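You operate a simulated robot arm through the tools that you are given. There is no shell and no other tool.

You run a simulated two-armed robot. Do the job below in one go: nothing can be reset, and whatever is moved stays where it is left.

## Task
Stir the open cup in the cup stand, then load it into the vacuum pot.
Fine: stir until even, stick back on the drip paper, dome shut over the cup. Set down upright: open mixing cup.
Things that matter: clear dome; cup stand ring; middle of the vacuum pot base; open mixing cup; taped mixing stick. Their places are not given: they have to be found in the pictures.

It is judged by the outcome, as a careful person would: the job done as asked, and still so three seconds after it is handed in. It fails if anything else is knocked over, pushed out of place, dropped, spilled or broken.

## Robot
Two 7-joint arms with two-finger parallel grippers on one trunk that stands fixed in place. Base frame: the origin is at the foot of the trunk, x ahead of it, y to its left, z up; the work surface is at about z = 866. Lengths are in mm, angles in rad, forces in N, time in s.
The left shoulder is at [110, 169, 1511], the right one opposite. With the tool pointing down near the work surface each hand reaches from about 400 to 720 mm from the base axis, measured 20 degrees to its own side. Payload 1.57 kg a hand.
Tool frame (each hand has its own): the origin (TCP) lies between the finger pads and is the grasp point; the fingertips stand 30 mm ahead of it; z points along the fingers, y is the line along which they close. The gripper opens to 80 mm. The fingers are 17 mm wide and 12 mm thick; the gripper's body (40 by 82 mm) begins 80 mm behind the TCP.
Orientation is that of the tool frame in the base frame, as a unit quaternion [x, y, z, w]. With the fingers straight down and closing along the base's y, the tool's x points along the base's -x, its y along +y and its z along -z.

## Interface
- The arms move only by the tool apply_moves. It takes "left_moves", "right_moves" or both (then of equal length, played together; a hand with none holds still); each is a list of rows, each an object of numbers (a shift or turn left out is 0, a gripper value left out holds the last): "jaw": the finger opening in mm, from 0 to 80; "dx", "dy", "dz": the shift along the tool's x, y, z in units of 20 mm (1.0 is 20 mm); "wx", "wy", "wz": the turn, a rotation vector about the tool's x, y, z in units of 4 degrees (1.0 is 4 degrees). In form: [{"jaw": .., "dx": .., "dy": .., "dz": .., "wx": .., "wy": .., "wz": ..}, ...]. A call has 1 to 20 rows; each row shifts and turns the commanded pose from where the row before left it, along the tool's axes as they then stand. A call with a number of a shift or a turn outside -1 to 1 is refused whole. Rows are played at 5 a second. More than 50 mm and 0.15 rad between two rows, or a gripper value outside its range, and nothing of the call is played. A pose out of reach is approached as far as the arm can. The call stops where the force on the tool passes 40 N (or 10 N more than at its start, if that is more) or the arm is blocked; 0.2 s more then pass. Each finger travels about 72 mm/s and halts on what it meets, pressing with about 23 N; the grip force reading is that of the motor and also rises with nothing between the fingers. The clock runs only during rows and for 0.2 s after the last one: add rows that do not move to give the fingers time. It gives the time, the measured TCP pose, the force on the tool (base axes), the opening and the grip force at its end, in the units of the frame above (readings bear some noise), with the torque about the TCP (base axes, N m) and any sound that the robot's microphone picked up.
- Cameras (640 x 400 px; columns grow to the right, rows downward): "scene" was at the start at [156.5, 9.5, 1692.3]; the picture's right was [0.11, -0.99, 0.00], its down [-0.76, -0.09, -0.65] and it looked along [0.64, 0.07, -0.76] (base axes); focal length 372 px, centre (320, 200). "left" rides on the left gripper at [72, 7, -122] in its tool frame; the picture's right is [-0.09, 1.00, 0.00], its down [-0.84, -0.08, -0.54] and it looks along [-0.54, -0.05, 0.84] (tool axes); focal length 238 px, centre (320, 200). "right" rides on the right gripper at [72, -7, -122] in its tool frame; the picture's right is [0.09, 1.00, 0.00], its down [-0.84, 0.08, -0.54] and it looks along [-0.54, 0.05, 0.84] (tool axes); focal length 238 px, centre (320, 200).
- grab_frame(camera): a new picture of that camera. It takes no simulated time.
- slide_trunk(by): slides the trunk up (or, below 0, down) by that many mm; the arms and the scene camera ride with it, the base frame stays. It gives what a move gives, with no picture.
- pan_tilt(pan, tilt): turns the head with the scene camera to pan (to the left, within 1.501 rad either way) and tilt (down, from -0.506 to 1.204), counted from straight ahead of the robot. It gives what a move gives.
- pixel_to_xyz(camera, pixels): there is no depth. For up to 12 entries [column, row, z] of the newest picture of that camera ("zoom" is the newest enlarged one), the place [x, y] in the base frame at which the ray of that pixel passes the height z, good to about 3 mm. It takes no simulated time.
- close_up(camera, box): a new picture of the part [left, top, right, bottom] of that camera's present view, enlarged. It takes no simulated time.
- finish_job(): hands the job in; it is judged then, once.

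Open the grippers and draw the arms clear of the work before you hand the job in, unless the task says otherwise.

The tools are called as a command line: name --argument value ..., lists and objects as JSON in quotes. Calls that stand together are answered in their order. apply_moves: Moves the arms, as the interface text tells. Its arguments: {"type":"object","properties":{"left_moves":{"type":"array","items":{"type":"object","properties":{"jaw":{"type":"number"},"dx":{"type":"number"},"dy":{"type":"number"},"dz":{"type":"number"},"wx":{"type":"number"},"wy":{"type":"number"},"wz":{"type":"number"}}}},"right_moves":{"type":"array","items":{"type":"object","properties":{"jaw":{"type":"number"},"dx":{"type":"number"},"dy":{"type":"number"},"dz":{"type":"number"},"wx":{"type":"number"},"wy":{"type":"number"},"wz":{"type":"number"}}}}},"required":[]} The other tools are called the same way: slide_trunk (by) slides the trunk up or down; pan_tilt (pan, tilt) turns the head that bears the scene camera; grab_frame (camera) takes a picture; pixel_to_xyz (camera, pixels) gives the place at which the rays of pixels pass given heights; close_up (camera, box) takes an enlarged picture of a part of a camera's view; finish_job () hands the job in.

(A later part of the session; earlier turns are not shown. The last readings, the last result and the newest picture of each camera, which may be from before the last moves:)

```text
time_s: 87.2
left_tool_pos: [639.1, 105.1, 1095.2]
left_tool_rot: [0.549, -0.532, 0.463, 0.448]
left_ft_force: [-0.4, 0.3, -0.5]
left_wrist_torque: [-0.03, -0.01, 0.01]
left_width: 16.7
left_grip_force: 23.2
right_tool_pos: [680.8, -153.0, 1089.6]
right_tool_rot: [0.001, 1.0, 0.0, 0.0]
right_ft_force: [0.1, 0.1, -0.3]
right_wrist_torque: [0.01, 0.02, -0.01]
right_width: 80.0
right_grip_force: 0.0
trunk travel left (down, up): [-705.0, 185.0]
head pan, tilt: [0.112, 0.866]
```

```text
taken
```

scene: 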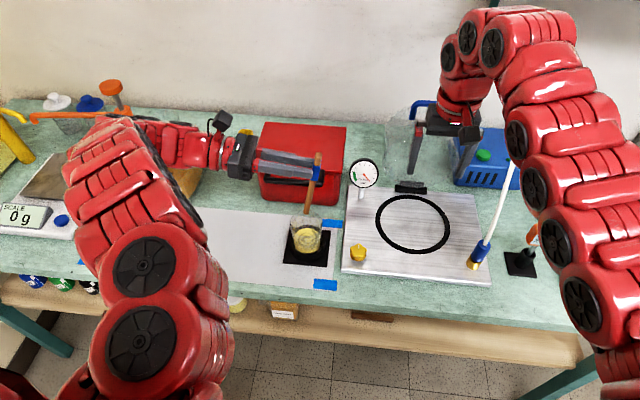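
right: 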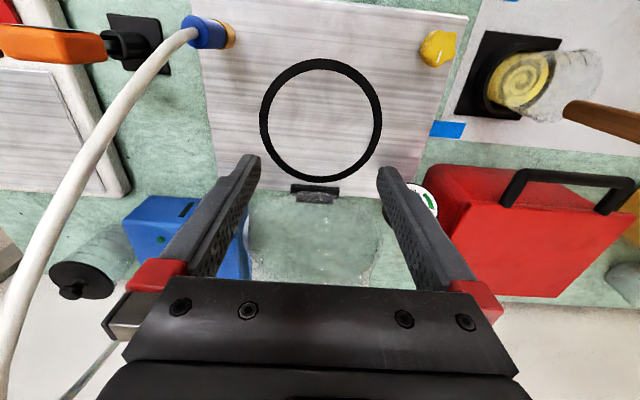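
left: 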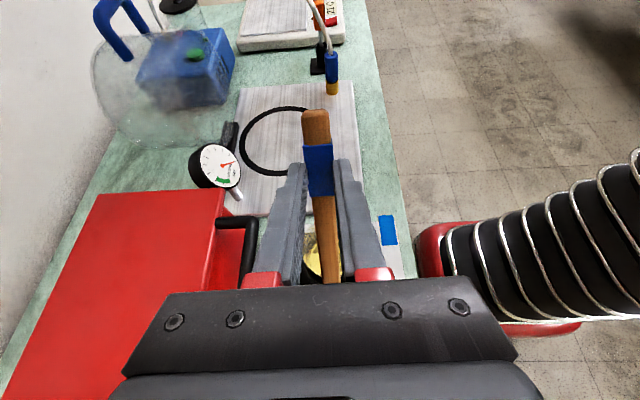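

The stick is nearly vertical with its tip just above the cup, at scene (306,214). I zoom in to compare the tip with the cup opening.

close_up --camera "scene" --box '[260, 140, 360, 280]'

close_up --camera "right" --box '[460, 20, 640, 150]'

grab_frame --camera "left"

```text
2.86 times, centred on (310, 210) of scene
```

zoom: 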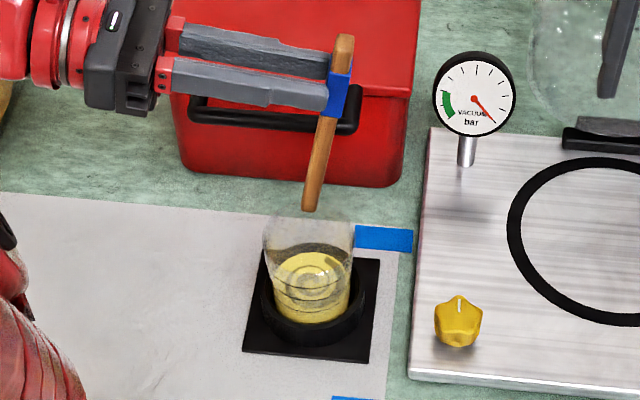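

```text
3.08 times, centred on (550, 85) of right
```

zoom: 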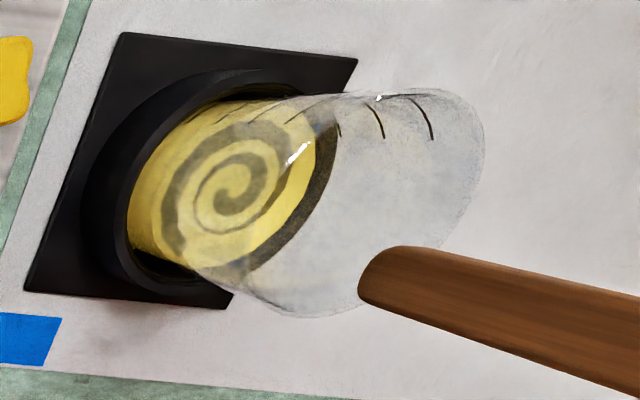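

```text
taken
```

left: 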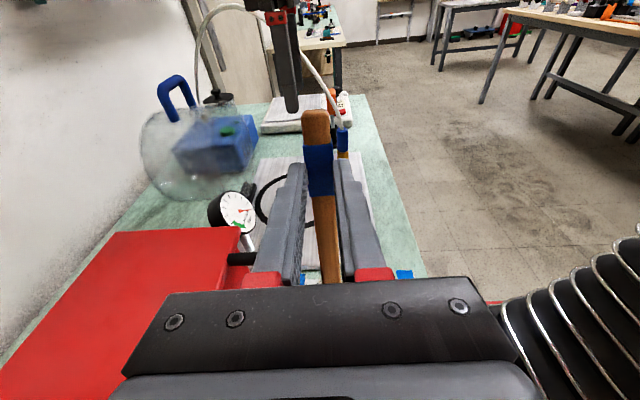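

I map the tip and the rim centre from the scene and right cameras.

pixel_to_xyz --camera "scene" --pixels '[[306.9, 212.5, 973], [306.2, 221.9, 950], [306.9, 212.5, 965], [310, 235.5, 892]]'

pixel_to_xyz --camera "right" --pixels '[[566, 110, 973], [566, 110, 965], [580, 83, 950]]'

```text
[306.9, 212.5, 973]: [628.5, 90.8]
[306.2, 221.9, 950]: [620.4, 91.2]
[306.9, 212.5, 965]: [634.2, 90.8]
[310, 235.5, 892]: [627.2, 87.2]
```

```text
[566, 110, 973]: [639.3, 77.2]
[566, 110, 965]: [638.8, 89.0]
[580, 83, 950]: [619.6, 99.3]
```

The tip is at about (635,90,965) and the rim centre at (619.5,91), so the stick is almost vertical. I shift 16 mm toward the robot to centre it and recheck.

apply_moves --left_moves '[{"dy": 0.4}, {"dy": 0.4}, {}]'

close_up --camera "scene" --box '[270, 150, 350, 260]'

close_up --camera "right" --box '[460, 20, 640, 150]'

```text
time_s: 88.0
left_tool_pos: [623.7, 104.0, 1093.8]
left_tool_rot: [0.549, -0.532, 0.463, 0.449]
left_ft_force: [0.0, 0.1, 0.7]
left_wrist_torque: [0.0, 0.03, 0.03]
left_width: 17.0
left_grip_force: 23.1
right_tool_pos: [682.0, -153.1, 1088.6]
right_tool_rot: [0.0, 1.0, 0.0, 0.0]
right_ft_force: [-0.5, 0.5, -0.7]
right_wrist_torque: [0.0, -0.01, 0.02]
right_width: 80.0
right_grip_force: 0.1
trunk travel left (down, up): [-705.0, 185.0]
head pan, tilt: [0.112, 0.866]
```

```text
3.64 times, centred on (310, 205) of scene
```

zoom: 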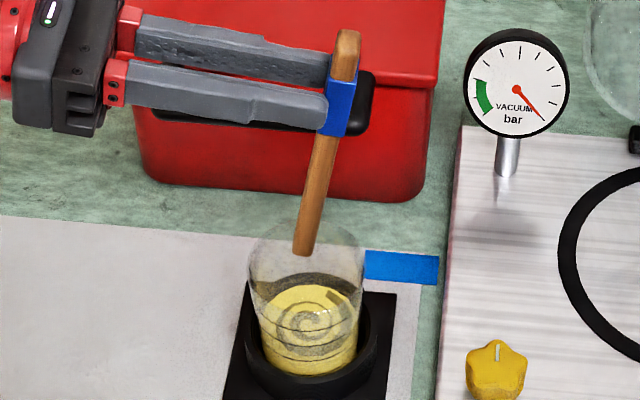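

```text
3.08 times, centred on (550, 85) of right
```

zoom: 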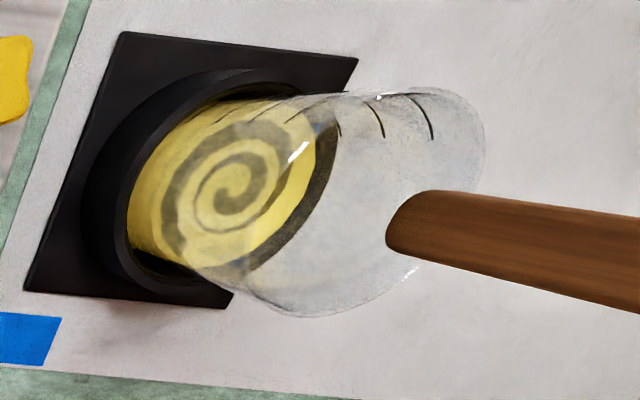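

The tip is over the middle of the opening in both views. I lower it 40 mm into the cup and check again.

apply_moves --left_moves '[{"dx": -0.49, "dz": 0.085}, {"dx": -0.49, "dz": 0.085}, {"dx": -0.49, "dz": 0.085}, {"dx": -0.49, "dz": 0.085}, {}]'

close_up --camera "scene" --box '[270, 150, 350, 260]'

close_up --camera "right" --box '[460, 20, 640, 150]'

```text
time_s: 89.2
left_tool_pos: [623.3, 104.7, 1054.5]
left_tool_rot: [0.549, -0.531, 0.464, 0.448]
left_ft_force: [-0.3, -0.1, -0.2]
left_wrist_torque: [0.03, 0.03, 0.03]
left_width: 16.9
left_grip_force: 23.1
right_tool_pos: [682.2, -153.7, 1087.4]
right_tool_rot: [0.0, 1.0, 0.0, 0.0]
right_ft_force: [-0.9, -0.3, -0.5]
right_wrist_torque: [0.01, -0.03, 0.04]
right_width: 79.9
right_grip_force: 0.0
trunk travel left (down, up): [-705.0, 185.0]
head pan, tilt: [0.112, 0.866]
```

```text
3.64 times, centred on (310, 205) of scene
```

zoom: 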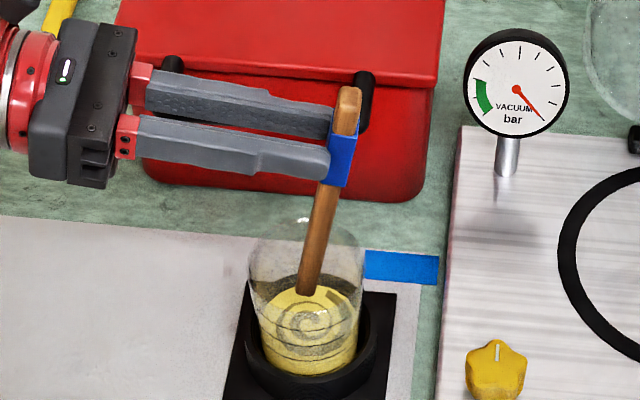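

```text
3.08 times, centred on (550, 85) of right
```

zoom: 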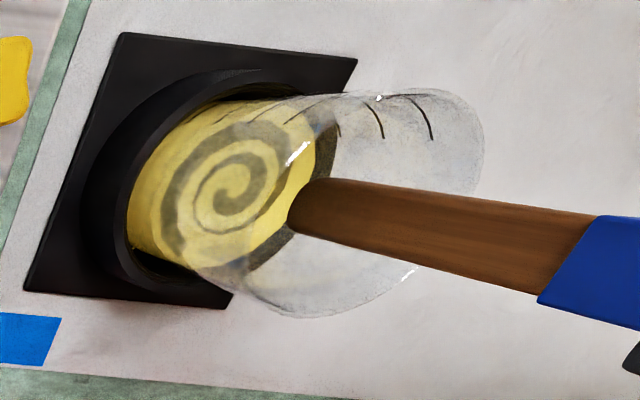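

The stick is inside the cup, on course for the middle of the paste. I lower about 42 mm more, so the tip is in the paste but clear of the floor.

apply_moves --left_moves '[{"dx": -0.44, "dz": 0.076}, {"dx": -0.44, "dz": 0.076}, {"dx": -0.4, "dz": 0.069}, {"dx": -0.4, "dz": 0.069}, {"dx": -0.4, "dz": 0.069}, {}]'

close_up --camera "scene" --box '[270, 150, 350, 260]'

close_up --camera "right" --box '[460, 20, 640, 150]'

```text
time_s: 90.6
left_tool_pos: [623.6, 103.8, 1012.2]
left_tool_rot: [0.55, -0.532, 0.463, 0.448]
left_ft_force: [0.8, 1.1, 0.3]
left_wrist_torque: [0.04, -0.02, -0.02]
left_width: 16.5
left_grip_force: 23.4
right_tool_pos: [681.7, -153.3, 1087.1]
right_tool_rot: [0.0, 1.0, 0.0, 0.0]
right_ft_force: [-0.7, -0.2, -0.3]
right_wrist_torque: [-0.02, -0.02, -0.02]
right_width: 80.0
right_grip_force: 0.1
trunk travel left (down, up): [-705.0, 185.0]
head pan, tilt: [0.112, 0.866]
```

```text
3.64 times, centred on (310, 205) of scene
```

zoom: 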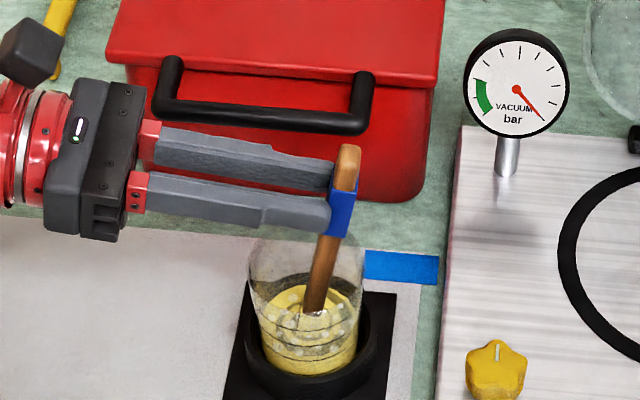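

```text
3.08 times, centred on (550, 85) of right
```

zoom: 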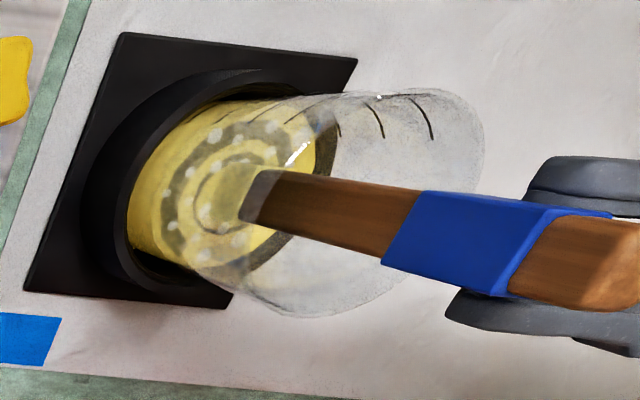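

The tip is in the paste, with bubbles and a fading spiral around it, and forces are near zero. I start gentle stirring with one circle of 11 mm radius.

apply_moves --left_moves '[{"dx": 0.0014, "dy": -0.275, "dz": 0.0088}, {"dx": 0.0014, "dy": -0.275, "dz": 0.0088}, {"dx": -0.0552, "dy": 0.0945, "dz": -0.322}, {"dx": -0.0351, "dy": 0.2683, "dz": -0.2053}, {"dx": -0.0017, "dy": 0.3397, "dz": -0.0109}, {"dx": 0.0323, "dy": 0.2811, "dz": 0.1877}, {"dx": 0.0541, "dy": 0.1153, "dz": 0.3153}, {"dx": 0.0552, "dy": -0.0945, "dz": 0.322}, {"dx": 0.0351, "dy": -0.2683, "dz": 0.2053}, {"dx": 0.0017, "dy": -0.3397, "dz": 0.0109}, {"dx": -0.0323, "dy": -0.2811, "dz": -0.1877}, {"dx": -0.0541, "dy": -0.1153, "dz": -0.3153}]'

close_up --camera "scene" --box '[270, 150, 350, 260]'

close_up --camera "right" --box '[460, 20, 640, 150]'

```text
time_s: 93.2
left_tool_pos: [634.2, 104.5, 1012.5]
left_tool_rot: [0.549, -0.531, 0.464, 0.448]
left_ft_force: [-0.5, -0.2, -0.1]
left_wrist_torque: [0.0, 0.0, 0.02]
left_width: 16.4
left_grip_force: 23.0
right_tool_pos: [682.4, -152.8, 1087.4]
right_tool_rot: [-0.001, 1.0, 0.0, 0.001]
right_ft_force: [-0.2, -0.1, -0.5]
right_wrist_torque: [0.0, 0.05, 0.0]
right_width: 80.0
right_grip_force: 0.0
trunk travel left (down, up): [-705.0, 185.0]
head pan, tilt: [0.112, 0.866]
```

```text
3.64 times, centred on (310, 205) of scene
```

zoom: 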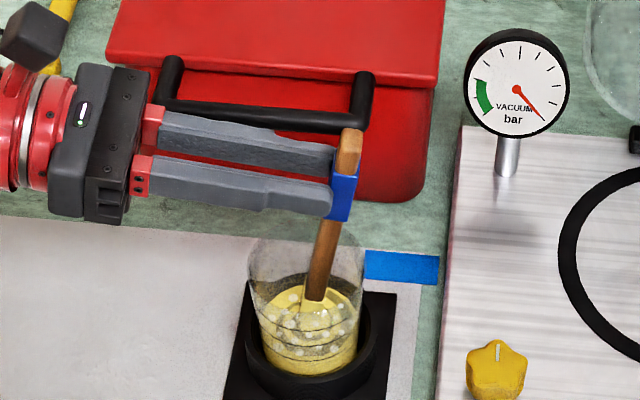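

```text
3.08 times, centred on (550, 85) of right
```

zoom: 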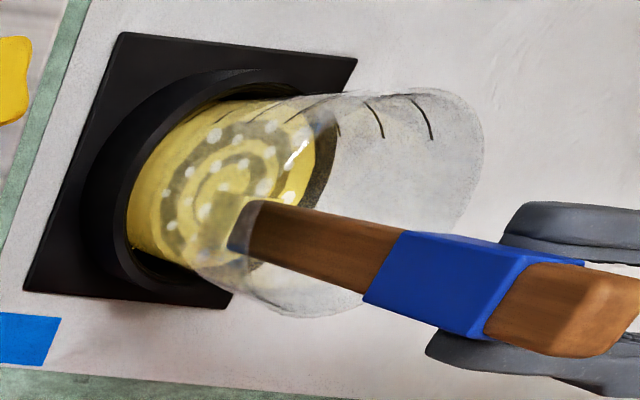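

One turn went without contact forces, and the spiral is starting to fade. I continue with two turns per call.

apply_moves --left_moves '[{"dx": -0.0552, "dy": 0.0945, "dz": -0.322}, {"dx": -0.0351, "dy": 0.2683, "dz": -0.2053}, {"dx": -0.0017, "dy": 0.3397, "dz": -0.0109}, {"dx": 0.0323, "dy": 0.2811, "dz": 0.1877}, {"dx": 0.0541, "dy": 0.1153, "dz": 0.3153}, {"dx": 0.0552, "dy": -0.0945, "dz": 0.322}, {"dx": 0.0351, "dy": -0.2683, "dz": 0.2053}, {"dx": 0.0017, "dy": -0.3397, "dz": 0.0109}, {"dx": -0.0323, "dy": -0.2811, "dz": -0.1877}, {"dx": -0.0541, "dy": -0.1153, "dz": -0.3153}, {"dx": -0.0552, "dy": 0.0945, "dz": -0.322}, {"dx": -0.0351, "dy": 0.2683, "dz": -0.2053}, {"dx": -0.0017, "dy": 0.3397, "dz": -0.0109}, {"dx": 0.0323, "dy": 0.2811, "dz": 0.1877}, {"dx": 0.0541, "dy": 0.1153, "dz": 0.3153}, {"dx": 0.0552, "dy": -0.0945, "dz": 0.322}, {"dx": 0.0351, "dy": -0.2683, "dz": 0.2053}, {"dx": 0.0017, "dy": -0.3397, "dz": 0.0109}, {"dx": -0.0323, "dy": -0.2811, "dz": -0.1877}, {"dx": -0.0541, "dy": -0.1153, "dz": -0.3153}]'

close_up --camera "right" --box '[460, 20, 640, 150]'

```text
time_s: 97.4
left_tool_pos: [635.0, 104.9, 1011.8]
left_tool_rot: [0.549, -0.532, 0.463, 0.448]
left_ft_force: [0.6, -0.6, 0.1]
left_wrist_torque: [-0.01, 0.04, 0.0]
left_width: 16.6
left_grip_force: 22.8
right_tool_pos: [681.5, -153.7, 1088.3]
right_tool_rot: [0.001, 1.0, -0.001, 0.0]
right_ft_force: [-0.3, -0.9, 0.8]
right_wrist_torque: [0.0, -0.01, 0.02]
right_width: 79.9
right_grip_force: 0.1
trunk travel left (down, up): [-705.0, 185.0]
head pan, tilt: [0.112, 0.866]
```

```text
3.08 times, centred on (550, 85) of right
```

zoom: 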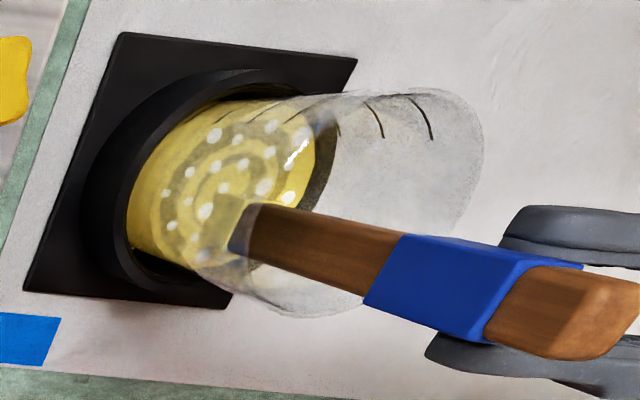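

The spiral keeps fading. I do two more turns.

apply_moves --left_moves '[{"dx": -0.0552, "dy": 0.0945, "dz": -0.322}, {"dx": -0.0351, "dy": 0.2683, "dz": -0.2053}, {"dx": -0.0017, "dy": 0.3397, "dz": -0.0109}, {"dx": 0.0323, "dy": 0.2811, "dz": 0.1877}, {"dx": 0.0541, "dy": 0.1153, "dz": 0.3153}, {"dx": 0.0552, "dy": -0.0945, "dz": 0.322}, {"dx": 0.0351, "dy": -0.2683, "dz": 0.2053}, {"dx": 0.0017, "dy": -0.3397, "dz": 0.0109}, {"dx": -0.0323, "dy": -0.2811, "dz": -0.1877}, {"dx": -0.0541, "dy": -0.1153, "dz": -0.3153}, {"dx": -0.0552, "dy": 0.0945, "dz": -0.322}, {"dx": -0.0351, "dy": 0.2683, "dz": -0.2053}, {"dx": -0.0017, "dy": 0.3397, "dz": -0.0109}, {"dx": 0.0323, "dy": 0.2811, "dz": 0.1877}, {"dx": 0.0541, "dy": 0.1153, "dz": 0.3153}, {"dx": 0.0552, "dy": -0.0945, "dz": 0.322}, {"dx": 0.0351, "dy": -0.2683, "dz": 0.2053}, {"dx": 0.0017, "dy": -0.3397, "dz": 0.0109}, {"dx": -0.0323, "dy": -0.2811, "dz": -0.1877}, {"dx": -0.0541, "dy": -0.1153, "dz": -0.3153}]'

close_up --camera "right" --box '[460, 20, 640, 150]'

```text
time_s: 101.6
left_tool_pos: [634.2, 104.1, 1012.0]
left_tool_rot: [0.549, -0.532, 0.463, 0.449]
left_ft_force: [0.2, 0.9, 0.1]
left_wrist_torque: [0.03, 0.04, 0.0]
left_width: 16.6
left_grip_force: 22.9
right_tool_pos: [681.6, -153.9, 1088.0]
right_tool_rot: [0.0, 1.0, 0.0, -0.001]
right_ft_force: [0.5, -0.5, 0.3]
right_wrist_torque: [0.01, 0.01, 0.01]
right_width: 79.9
right_grip_force: 0.1
trunk travel left (down, up): [-705.0, 185.0]
head pan, tilt: [0.112, 0.866]
```

```text
3.08 times, centred on (550, 85) of right
```

zoom: 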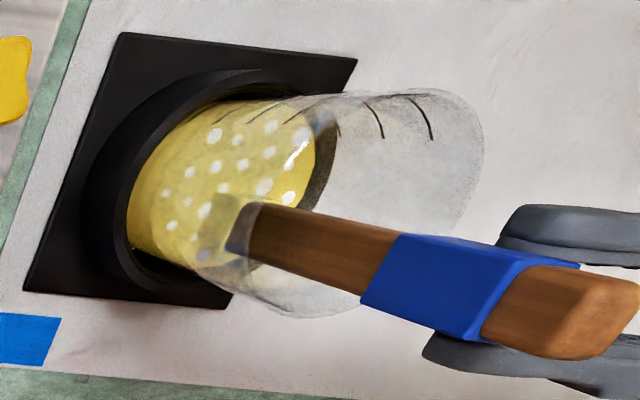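

The spiral is gone and the paste looks uniform apart from bubbles. I stir two more turns to be sure.

apply_moves --left_moves '[{"dx": -0.0552, "dy": 0.0945, "dz": -0.322}, {"dx": -0.0351, "dy": 0.2683, "dz": -0.2053}, {"dx": -0.0017, "dy": 0.3397, "dz": -0.0109}, {"dx": 0.0323, "dy": 0.2811, "dz": 0.1877}, {"dx": 0.0541, "dy": 0.1153, "dz": 0.3153}, {"dx": 0.0552, "dy": -0.0945, "dz": 0.322}, {"dx": 0.0351, "dy": -0.2683, "dz": 0.2053}, {"dx": 0.0017, "dy": -0.3397, "dz": 0.0109}, {"dx": -0.0323, "dy": -0.2811, "dz": -0.1877}, {"dx": -0.0541, "dy": -0.1153, "dz": -0.3153}, {"dx": -0.0552, "dy": 0.0945, "dz": -0.322}, {"dx": -0.0351, "dy": 0.2683, "dz": -0.2053}, {"dx": -0.0017, "dy": 0.3397, "dz": -0.0109}, {"dx": 0.0323, "dy": 0.2811, "dz": 0.1877}, {"dx": 0.0541, "dy": 0.1153, "dz": 0.3153}, {"dx": 0.0552, "dy": -0.0945, "dz": 0.322}, {"dx": 0.0351, "dy": -0.2683, "dz": 0.2053}, {"dx": 0.0017, "dy": -0.3397, "dz": 0.0109}, {"dx": -0.0323, "dy": -0.2811, "dz": -0.1877}, {"dx": -0.0541, "dy": -0.1153, "dz": -0.3153}]'

close_up --camera "right" --box '[460, 20, 640, 150]'

close_up --camera "scene" --box '[270, 150, 350, 260]'

```text
time_s: 105.8
left_tool_pos: [634.3, 103.8, 1012.6]
left_tool_rot: [0.55, -0.531, 0.464, 0.448]
left_ft_force: [-1.1, 0.0, -0.5]
left_wrist_torque: [-0.03, -0.04, -0.01]
left_width: 16.7
left_grip_force: 23.4
right_tool_pos: [683.5, -153.9, 1087.5]
right_tool_rot: [0.0, 1.0, 0.0, 0.0]
right_ft_force: [0.1, 0.4, 0.6]
right_wrist_torque: [0.03, 0.0, 0.01]
right_width: 80.1
right_grip_force: 0.0
trunk travel left (down, up): [-705.0, 185.0]
head pan, tilt: [0.112, 0.866]
```

```text
3.08 times, centred on (550, 85) of right
```

zoom: 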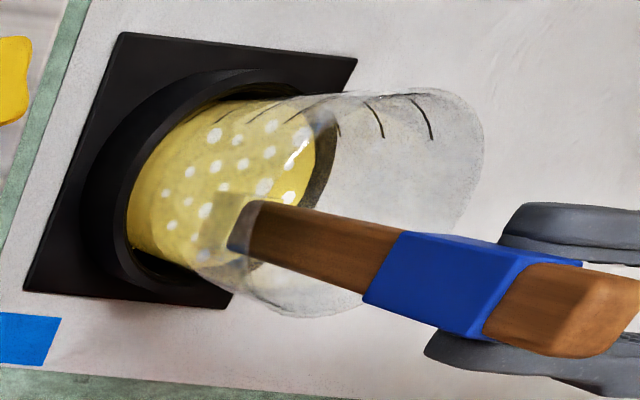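

```text
3.64 times, centred on (310, 205) of scene
```

zoom: 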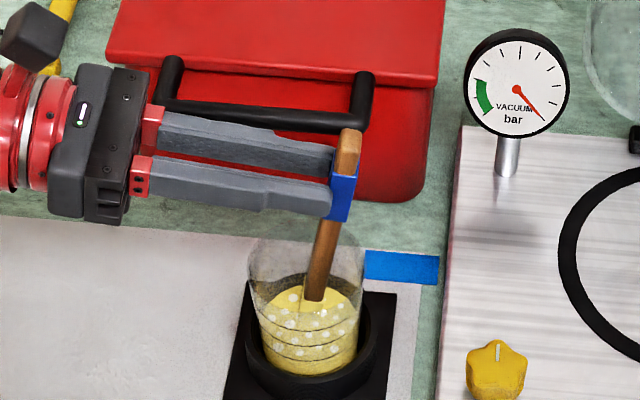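

The paste is even now, with no change between the last two checks. I return the tip to the cup centre and draw it straight up, pausing for drips.

apply_moves --left_moves '[{"dx": -0.0014, "dy": 0.275, "dz": -0.0088}, {"dx": -0.0014, "dy": 0.275, "dz": -0.0088}, {"dx": 0.3, "dz": -0.0515}, {"dx": 0.4, "dz": -0.0686}, {"dx": 0.4, "dz": -0.0686}, {}, {}, {}, {"dx": 0.45, "dz": -0.077}, {"dx": 0.5, "dz": -0.086}, {"dx": 0.5, "dz": -0.086}, {"dx": 0.5, "dz": -0.086}, {"dx": 0.5, "dz": -0.086}, {"dx": 0.5, "dz": -0.086}, {"dx": 0.25, "dz": -0.043}, {}]'

close_up --camera "scene" --box '[270, 150, 350, 260]'

close_up --camera "right" --box '[460, 20, 640, 150]'

```text
time_s: 109.2
left_tool_pos: [622.7, 104.0, 1099.8]
left_tool_rot: [0.55, -0.531, 0.464, 0.448]
left_ft_force: [0.9, 0.6, 0.3]
left_wrist_torque: [0.01, -0.02, -0.01]
left_width: 16.4
left_grip_force: 23.3
right_tool_pos: [680.7, -152.5, 1089.0]
right_tool_rot: [0.0, 1.0, 0.001, 0.0]
right_ft_force: [-0.1, 0.7, 0.3]
right_wrist_torque: [0.01, 0.01, 0.02]
right_width: 79.9
right_grip_force: 0.0
trunk travel left (down, up): [-705.0, 185.0]
head pan, tilt: [0.112, 0.866]
```

```text
3.64 times, centred on (310, 205) of scene
```

zoom: 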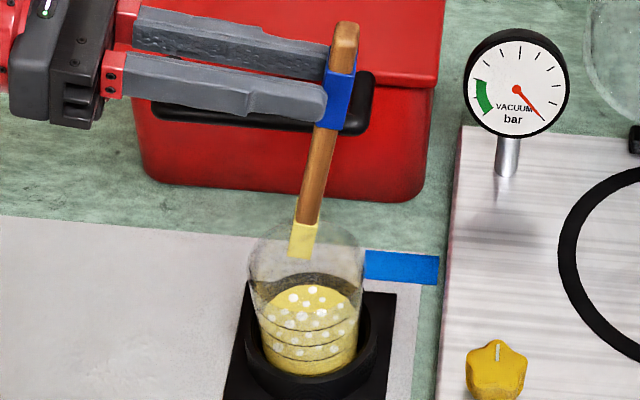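

```text
3.08 times, centred on (550, 85) of right
```

zoom: 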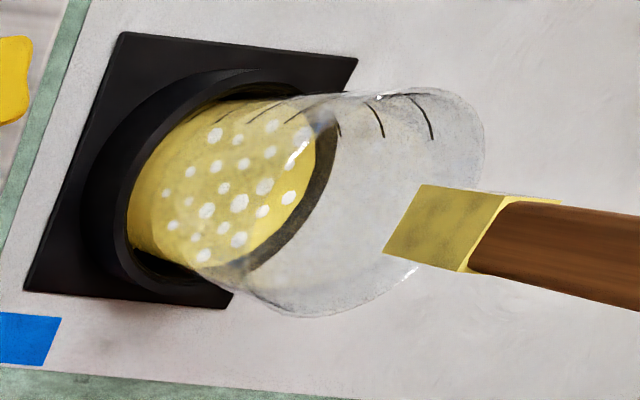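

The mix is even and the tip is coated but holding. I raise a further 30 mm, wait a moment over the cup, then tilt back 20°.

apply_moves --left_moves '[{"dx": 0.5, "dz": -0.086}, {"dx": 0.5, "dz": -0.086}, {"dx": 0.48, "dz": -0.08}, {}, {}, {}, {}, {}, {}, {"wy": -1}, {"wy": -1}, {"wy": -1}, {"wy": -1}, {"wy": -1}, {}]'

grab_frame --camera "scene"

```text
time_s: 112.4
left_tool_pos: [642.1, 105.1, 1118.4]
left_tool_rot: [0.621, -0.601, 0.36, 0.35]
left_ft_force: [1.4, 0.3, -0.4]
left_wrist_torque: [0.0, -0.01, -0.01]
left_width: 16.6
left_grip_force: 23.0
left hand out of reach, approached as far as the arm can: row 10, 11, 12, 13, 14
right_tool_pos: [681.3, -153.7, 1087.7]
right_tool_rot: [0.0, 1.0, 0.0, 0.0]
right_ft_force: [-0.7, 0.8, 0.9]
right_wrist_torque: [-0.03, -0.01, -0.02]
right_width: 80.0
right_grip_force: 0.0
trunk travel left (down, up): [-705.0, 185.0]
head pan, tilt: [0.112, 0.866]
```

```text
taken
```

scene: 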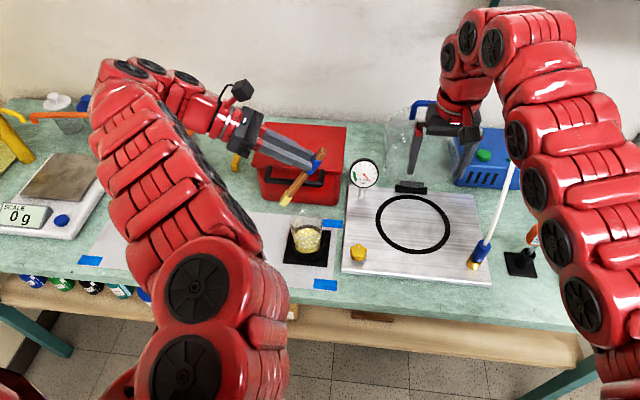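

The stick is clear of the cup, with its tip at about scene (285,203). I raise the trunk back 120 mm.

slide_trunk --by 120

```text
time_s: 113.9
left_tool_pos: [642.7, 105.1, 1236.3]
left_tool_rot: [0.62, -0.602, 0.36, 0.35]
left_ft_force: [0.0, -0.5, 0.0]
left_wrist_torque: [0.01, -0.03, 0.0]
left_width: 16.6
left_grip_force: 22.4
right_tool_pos: [683.3, -153.7, 1208.4]
right_tool_rot: [0.0, 1.0, 0.0, 0.001]
right_ft_force: [-0.2, -0.2, 0.4]
right_wrist_torque: [-0.02, 0.02, -0.01]
right_width: 80.1
right_grip_force: 0.0
trunk travel left (down, up): [-825.0, 65.0]
head pan, tilt: [0.112, 0.866]
```

I move the hand down and in +y, away from the cup, keeping the stick over the drip paper.

apply_moves --left_moves '[{"dx": -0.951, "dy": 0.069, "dz": 0.108}, {"dx": -0.951, "dy": 0.069, "dz": 0.108}, {"dx": -0.951, "dy": 0.069, "dz": 0.108}, {"dx": -0.951, "dy": 0.069, "dz": 0.108}, {"dx": -0.951, "dy": 0.069, "dz": 0.108}, {"dx": -0.951, "dy": 0.069, "dz": 0.108}, {"dx": -0.951, "dy": 0.069, "dz": 0.108}, {"dx": -0.951, "dy": 0.069, "dz": 0.108}, {"dx": -0.951, "dy": 0.069, "dz": 0.108}, {"dx": -0.951, "dy": 0.069, "dz": 0.108}, {}]'

```text
time_s: 116.3
left_tool_pos: [625.8, 177.8, 1064.0]
left_tool_rot: [0.621, -0.601, 0.361, 0.35]
left_ft_force: [-0.6, 0.4, -0.6]
left_wrist_torque: [0.03, -0.02, 0.01]
left_width: 16.6
left_grip_force: 22.5
right_tool_pos: [682.0, -153.7, 1208.1]
right_tool_rot: [0.001, 1.0, 0.0, 0.0]
right_ft_force: [0.9, 0.6, 0.3]
right_wrist_torque: [-0.01, 0.03, 0.01]
right_width: 79.9
right_grip_force: 0.0
trunk travel left (down, up): [-825.0, 65.0]
head pan, tilt: [0.112, 0.866]
```

Good. I untilt partly, lower, and finish the untilt to straight down.

apply_moves --left_moves '[{"wy": -1}, {"wy": -1}, {"wy": -1}, {"wy": -1}, {"wy": -1}, {"wy": -1}, {"wy": -1}, {"wy": -1}, {"dx": -0.725, "dz": 0.653}, {"dx": -0.725, "dz": 0.653}, {"dx": -0.725, "dz": 0.653}, {"wy": -1}, {"wy": -1}, {"wy": -1}, {"wy": -1}, {"wy": -1}, {"wy": -1}, {"wy": -1}, {}]'

grab_frame --camera "scene"

grab_frame --camera "left"

```text
time_s: 120.3
left_tool_pos: [624.8, 198.4, 1007.1]
left_tool_rot: [0.718, -0.696, 0.002, 0.003]
left_ft_force: [-0.5, -0.1, 0.4]
left_wrist_torque: [-0.01, 0.03, 0.02]
left_width: 16.6
left_grip_force: 23.6
right_tool_pos: [681.4, -152.0, 1208.5]
right_tool_rot: [0.001, 1.0, 0.0, 0.0]
right_ft_force: [-0.3, 0.0, 0.4]
right_wrist_torque: [-0.01, -0.01, -0.03]
right_width: 80.2
right_grip_force: 0.1
trunk travel left (down, up): [-825.0, 65.0]
head pan, tilt: [0.112, 0.866]
```

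```text
taken
```

scene: 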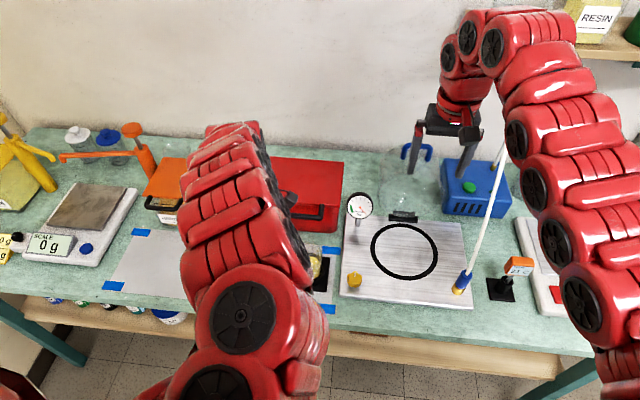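

```text
taken
```

left: 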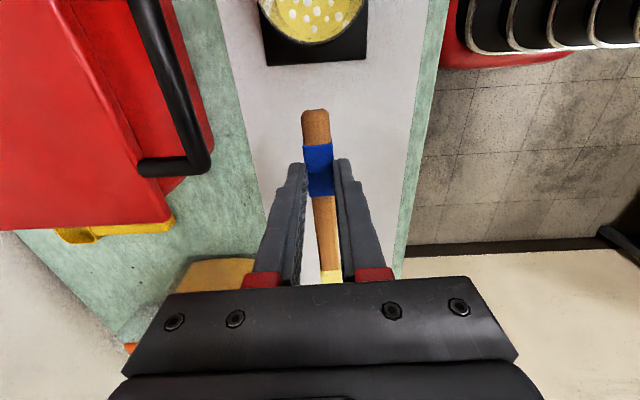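

The stick is level again with the coated tip pointing +y. I move it back toward its old place while lowering, then yaw back 92°.

apply_moves --left_moves '[{"dx": -0.81, "dy": 0.261, "dz": 0.336}, {"dx": -0.81, "dy": 0.261, "dz": 0.336}, {"dx": -0.81, "dy": 0.261, "dz": 0.336}, {"dx": -0.81, "dy": 0.261, "dz": 0.336}, {"dx": -0.81, "dy": 0.261, "dz": 0.336}, {"dx": -0.81, "dy": 0.261, "dz": 0.336}, {"dx": -0.81, "dy": 0.261, "dz": 0.336}, {"wz": 1}, {"wz": 1}, {"wz": 1}, {"wz": 1}, {"wz": 1}, {"wz": 1}, {"wz": 1}, {"wz": 1}, {"wz": 1}, {"wz": 1}, {"wz": 1}, {"wz": 1}, {}]'

apply_moves --left_moves '[{"wz": 1}, {"wz": 1}, {"wz": 1}, {"wz": 1}, {"wz": 1}, {"wz": 1}, {"wz": 1}, {"wz": 1}, {"wz": 1}, {"wz": 1}, {"wz": 0.9}, {}]'

grab_frame --camera "left"

grab_frame --camera "scene"

```text
time_s: 124.5
left_tool_pos: [585.5, 309.8, 958.9]
left_tool_rot: [-0.372, 0.928, -0.003, -0.001]
left_ft_force: [0.0, -0.1, -0.9]
left_wrist_torque: [-0.02, 0.0, -0.06]
left_width: 16.9
left_grip_force: 23.6
right_tool_pos: [681.2, -153.6, 1207.8]
right_tool_rot: [0.0, 1.0, 0.0, 0.0]
right_ft_force: [-0.1, -0.7, 0.6]
right_wrist_torque: [-0.02, 0.0, -0.02]
right_width: 79.9
right_grip_force: 0.0
trunk travel left (down, up): [-825.0, 65.0]
head pan, tilt: [0.112, 0.866]
```

```text
time_s: 127.1
left_tool_pos: [585.9, 310.5, 958.5]
left_tool_rot: [-0.002, 1.0, -0.003, -0.001]
left_ft_force: [0.1, -0.4, 0.2]
left_wrist_torque: [0.02, 0.0, 0.01]
left_width: 16.6
left_grip_force: 23.3
right_tool_pos: [682.2, -153.4, 1207.5]
right_tool_rot: [0.0, 1.0, 0.0, 0.0]
right_ft_force: [-0.4, -0.4, 0.2]
right_wrist_torque: [0.0, 0.05, -0.02]
right_width: 80.0
right_grip_force: 0.2
trunk travel left (down, up): [-825.0, 65.0]
head pan, tilt: [0.112, 0.866]
```

```text
taken
```

left: 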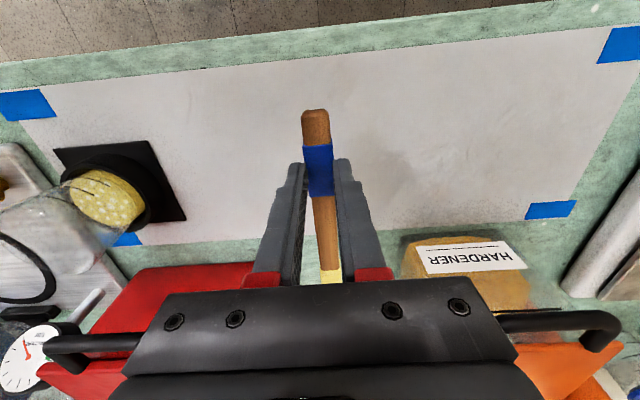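

```text
taken
```

scene: 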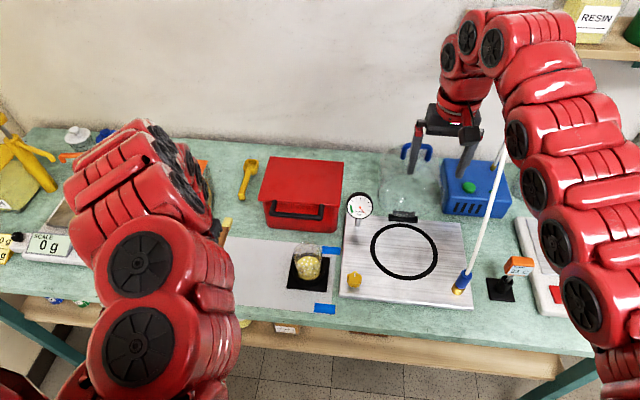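

The stick is aligned along x again with the coated tip pointing away. I go to the original spot (568,340) and lower close to the paper.

apply_moves --left_moves '[{"dx": 0.46, "dy": 0.74, "dz": 0.74}, {"dx": 0.46, "dy": 0.74, "dz": 0.74}, {"dz": 0.5}, {"dz": 0.4}, {"dz": 0.4}, {}]'

grab_frame --camera "left"

close_up --camera "scene" --box '[180, 200, 260, 300]'

```text
time_s: 128.5
left_tool_pos: [567.4, 339.9, 903.3]
left_tool_rot: [-0.001, 1.0, -0.003, -0.001]
left_ft_force: [-0.7, 0.7, 1.0]
left_wrist_torque: [-0.02, -0.01, 0.01]
left_width: 16.5
left_grip_force: 22.5
right_tool_pos: [682.2, -153.4, 1208.0]
right_tool_rot: [0.001, 1.0, 0.0, 0.0]
right_ft_force: [0.8, 0.7, -0.4]
right_wrist_torque: [-0.02, -0.01, -0.01]
right_width: 79.9
right_grip_force: 0.0
trunk travel left (down, up): [-825.0, 65.0]
head pan, tilt: [0.112, 0.866]
```

```text
taken
```

left: 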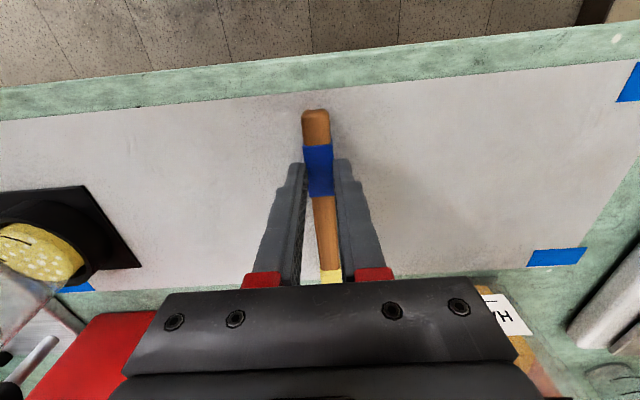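

```text
4.00 times, centred on (220, 250) of scene
```

zoom: 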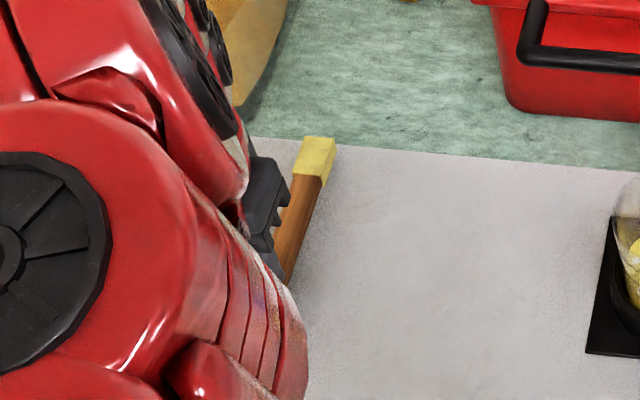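

The stick hovers over its original place, with the tail at x≈526 and the tip at about 688, both inside the paper. I lower it slowly to the paper.

apply_moves --left_moves '[{"dz": 0.2}, {"dz": 0.15}, {"dz": 0.1}, {"dz": 0.08}, {}]'

```text
time_s: 129.7
left_tool_pos: [566.5, 340.6, 892.7]
left_tool_rot: [0.0, 1.0, -0.003, 0.0]
left_ft_force: [-0.1, 0.4, 0.9]
left_wrist_torque: [0.0, 0.03, 0.02]
left_width: 16.5
left_grip_force: 23.0
right_tool_pos: [682.7, -152.9, 1208.5]
right_tool_rot: [0.0, 1.0, 0.0, 0.0]
right_ft_force: [-0.1, -0.6, 0.4]
right_wrist_torque: [0.0, 0.01, -0.02]
right_width: 79.9
right_grip_force: 0.1
trunk travel left (down, up): [-825.0, 65.0]
head pan, tilt: [0.112, 0.866]
```

apply_moves --left_moves '[{"dz": 0.05}, {"dz": 0.05}, {"dz": 0.04}, {}]'

close_up --camera "left" --box '[240, 80, 400, 220]'

```text
time_s: 130.7
left_tool_pos: [566.1, 339.8, 889.4]
left_tool_rot: [-0.001, 1.0, -0.002, -0.001]
left_ft_force: [-0.2, 0.2, -0.7]
left_wrist_torque: [-0.02, 0.01, 0.0]
left_width: 16.5
left_grip_force: 23.5
right_tool_pos: [682.3, -153.1, 1207.6]
right_tool_rot: [-0.001, 1.0, -0.001, 0.0]
right_ft_force: [-1.3, -0.3, 0.3]
right_wrist_torque: [0.03, -0.03, 0.01]
right_width: 80.2
right_grip_force: 0.1
trunk travel left (down, up): [-825.0, 65.0]
head pan, tilt: [0.112, 0.866]
```

```text
2.86 times, centred on (320, 150) of left
```

zoom: 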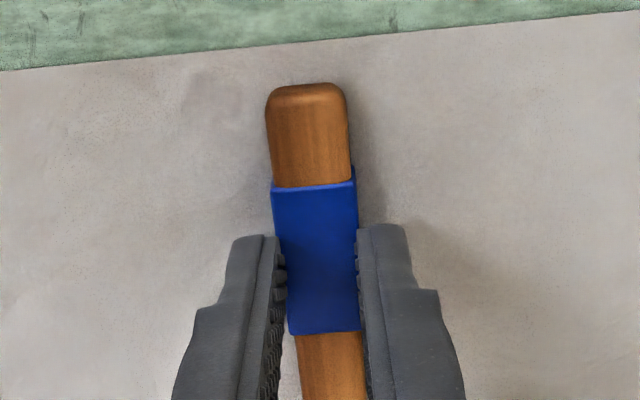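

I am at the pickup height with no contact force. I ease down 1 mm more and feel for contact.

apply_moves --left_moves '[{"dz": 0.04}, {"dz": 0.03}, {}]'

```text
time_s: 131.5
left_tool_pos: [566.8, 339.0, 888.2]
left_tool_rot: [-0.001, 1.0, -0.003, -0.001]
left_ft_force: [1.6, -0.7, 4.4]
left_wrist_torque: [-0.02, -0.69, 0.01]
left_width: 16.7
left_grip_force: 23.0
right_tool_pos: [682.3, -153.8, 1207.8]
right_tool_rot: [0.001, 1.0, 0.0, 0.0]
right_ft_force: [0.8, 0.8, 0.1]
right_wrist_torque: [0.01, -0.01, 0.03]
right_width: 79.9
right_grip_force: 0.1
trunk travel left (down, up): [-825.0, 65.0]
head pan, tilt: [0.112, 0.866]
```

The tip touches, with 4.4 N upward and a torque about y, so the stick is practically flat on the paper. I open the fingers slowly.

apply_moves --left_moves '[{"dz": -0.02}, {"jaw": 18}, {"jaw": 20}, {"jaw": 24}, {"jaw": 30}, {"jaw": 40}, {}, {}]'

grab_frame --camera "left"

```text
time_s: 133.3
left_tool_pos: [566.1, 338.8, 888.4]
left_tool_rot: [-0.001, 1.0, -0.002, -0.001]
left_ft_force: [0.3, 0.3, -0.6]
left_wrist_torque: [0.02, -0.03, -0.02]
left_width: 39.9
left_grip_force: 0.1
right_tool_pos: [681.0, -153.4, 1207.8]
right_tool_rot: [0.001, 1.0, 0.001, 0.0]
right_ft_force: [-0.5, -0.5, -0.6]
right_wrist_torque: [0.01, -0.01, 0.0]
right_width: 79.9
right_grip_force: 0.0
trunk travel left (down, up): [-825.0, 65.0]
head pan, tilt: [0.112, 0.866]
```

```text
taken
```

left: 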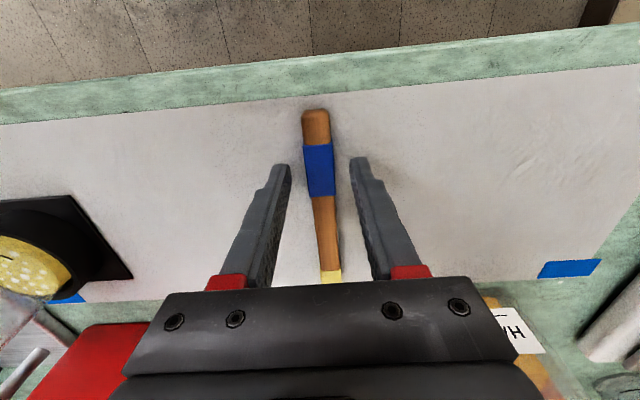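

The stick lies on the paper. I lift the left hand straight up, then back out to a high parking pose on the left.

apply_moves --left_moves '[{"dz": -0.5}, {"dz": -0.8}, {"dz": -0.8}, {"dx": -0.425, "dy": 0.025, "dz": -0.875}, {"dx": -0.425, "dy": 0.025, "dz": -0.875}, {"dx": -0.425, "dy": 0.025, "dz": -0.875}, {"dx": -0.425, "dy": 0.025, "dz": -0.875}, {"dx": -0.22, "dy": 0.04, "dz": -1}, {"dx": -0.22, "dy": 0.04, "dz": -1}, {"dx": -0.22, "dy": 0.04, "dz": -1}, {"dx": -0.22, "dy": 0.04, "dz": -1}, {"dx": -0.22, "dy": 0.04, "dz": -1}, {"dx": -0.08, "dy": 0.05, "dz": -1}, {"dx": -0.08, "dy": 0.05, "dz": -1}, {"dx": -0.08, "dy": 0.05, "dz": -1}, {"dx": -0.08, "dy": 0.05, "dz": -1}, {"dx": -0.08, "dy": 0.05, "dz": -1}, {}]'

grab_frame --camera "scene"

grab_frame --camera "left"

```text
time_s: 137.1
left_tool_pos: [630.9, 352.6, 1202.2]
left_tool_rot: [-0.001, 1.0, -0.002, -0.001]
left_ft_force: [0.9, -0.3, 0.2]
left_wrist_torque: [-0.01, -0.01, 0.0]
left_width: 40.0
left_grip_force: 0.1
right_tool_pos: [681.6, -153.4, 1208.1]
right_tool_rot: [0.002, 1.0, 0.0, 0.0]
right_ft_force: [-0.5, -0.1, 0.0]
right_wrist_torque: [0.01, 0.01, -0.02]
right_width: 80.2
right_grip_force: 0.0
trunk travel left (down, up): [-825.0, 65.0]
head pan, tilt: [0.112, 0.866]
```

```text
taken
```

scene: 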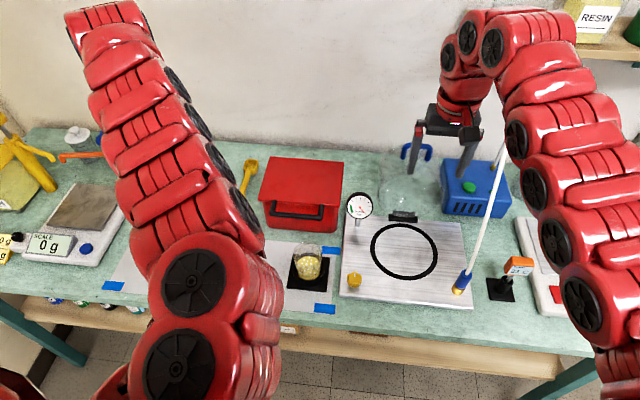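

```text
taken
```

left: 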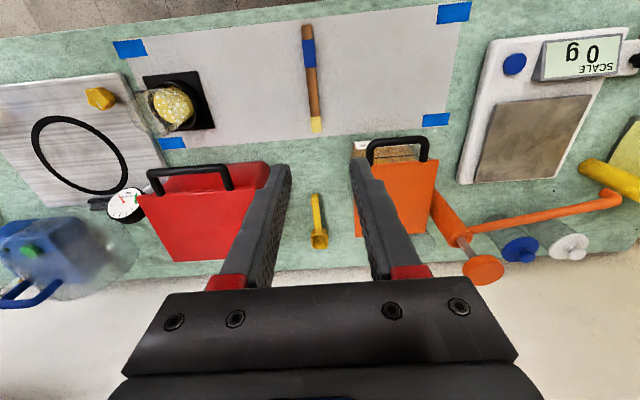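

The stick rests fully on the drip paper and the mix is uniform. I move the left arm further left, out of the way, and bring the right hand toward the cup at a safe height.

apply_moves --left_moves '[{"dx": 0.2, "dy": 0.9}, {"dx": 0.2, "dy": 0.9}, {"dx": 0.2, "dy": 0.9}, {"dx": 0.2, "dy": 0.9}, {"dx": 0.2, "dy": 0.9}, {"dx": 0.2, "dy": 0.9}, {}, {}]' --right_moves '[{"dy": 1, "dz": 0.3}, {"dy": 1, "dz": 0.3}, {"dy": 1, "dz": 0.3}, {"dy": 1, "dz": 0.3}, {"dy": 1, "dz": 0.3}, {"dy": 1, "dz": 0.3}, {"dy": 1, "dz": 0.3}, {}]'

grab_frame --camera "scene"

grab_frame --camera "right"

```text
time_s: 138.9
left_tool_pos: [607.2, 460.3, 1198.1]
left_tool_rot: [-0.001, 1.0, -0.003, -0.001]
left_ft_force: [0.0, -0.6, 0.5]
left_wrist_torque: [0.0, -0.01, 0.01]
left_width: 40.0
left_grip_force: 0.2
right_tool_pos: [682.3, -13.2, 1168.9]
right_tool_rot: [0.0, 1.0, 0.0, -0.001]
right_ft_force: [0.0, 0.2, -0.1]
right_wrist_torque: [-0.01, -0.01, -0.01]
right_width: 79.9
right_grip_force: 0.1
trunk travel left (down, up): [-825.0, 65.0]
head pan, tilt: [0.112, 0.866]
```

```text
taken
```

scene: 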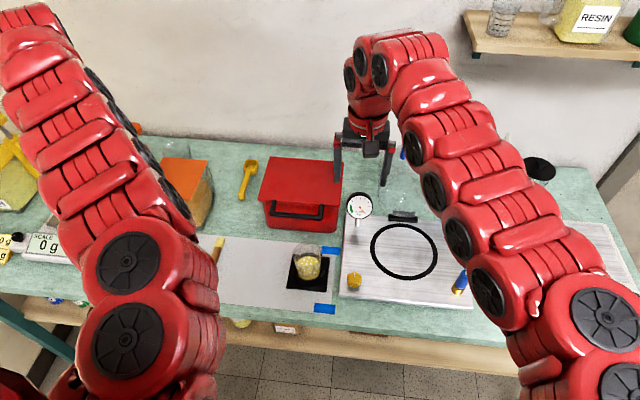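

```text
taken
```

right: 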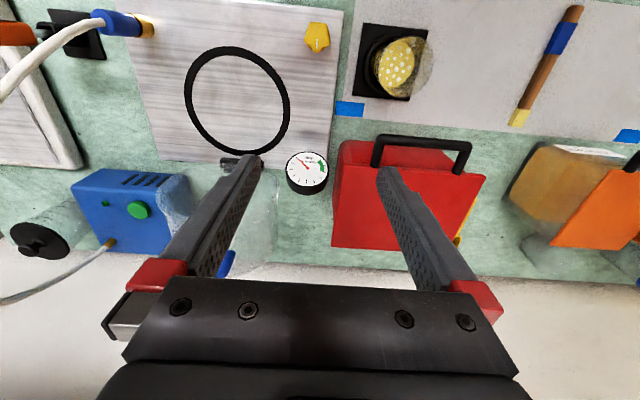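

The right hand is at (682,-13,1169) with a clear way to the cup. I bring it above the cup at (619,90,1040).

apply_moves --right_moves '[{"dx": 0.394, "dy": 0.644, "dz": 0.806}, {"dx": 0.394, "dy": 0.644, "dz": 0.806}, {"dx": 0.394, "dy": 0.644, "dz": 0.806}, {"dx": 0.394, "dy": 0.644, "dz": 0.806}, {"dx": 0.394, "dy": 0.644, "dz": 0.806}, {"dx": 0.394, "dy": 0.644, "dz": 0.806}, {"dx": 0.394, "dy": 0.644, "dz": 0.806}, {"dx": 0.394, "dy": 0.644, "dz": 0.806}, {}]'

grab_frame --camera "right"

close_up --camera "right" --box '[220, 60, 420, 200]'

grab_frame --camera "scene"

```text
time_s: 140.9
left_tool_pos: [606.0, 461.7, 1200.2]
left_tool_rot: [-0.001, 1.0, -0.003, -0.001]
left_ft_force: [-1.5, -0.1, 0.2]
left_wrist_torque: [-0.03, -0.01, 0.02]
left_width: 39.9
left_grip_force: 0.1
right_tool_pos: [616.4, 91.5, 1036.6]
right_tool_rot: [0.001, 1.0, 0.0, 0.0]
right_ft_force: [0.3, -0.7, 0.2]
right_wrist_torque: [-0.04, 0.02, -0.03]
right_width: 80.0
right_grip_force: 0.1
trunk travel left (down, up): [-825.0, 65.0]
head pan, tilt: [0.112, 0.866]
```

```text
taken
```

right: 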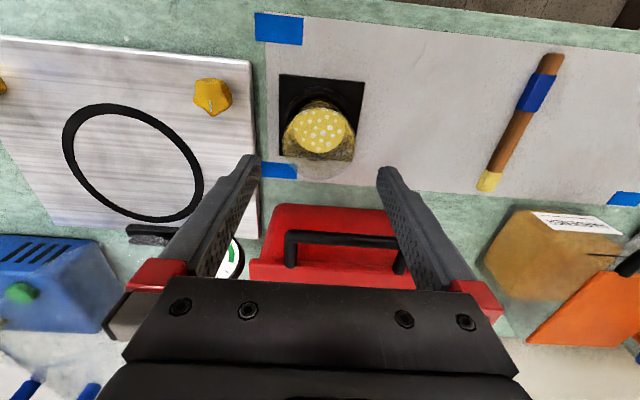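

```text
2.86 times, centred on (320, 130) of right
```

zoom: 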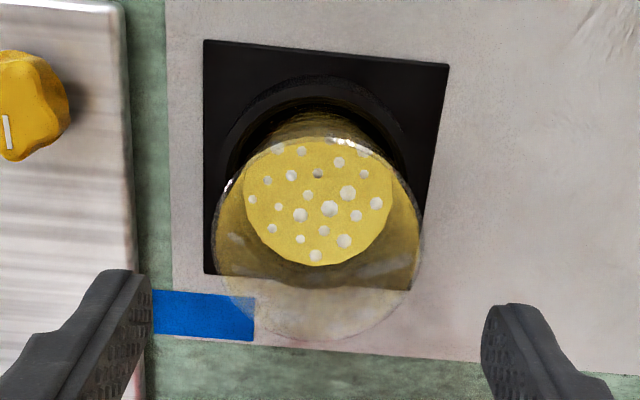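

```text
taken
```

scene: 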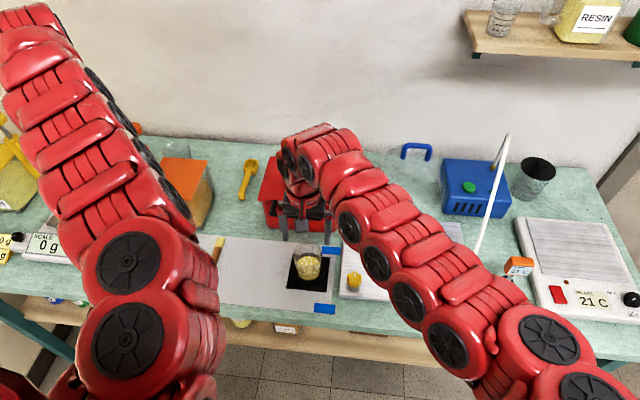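

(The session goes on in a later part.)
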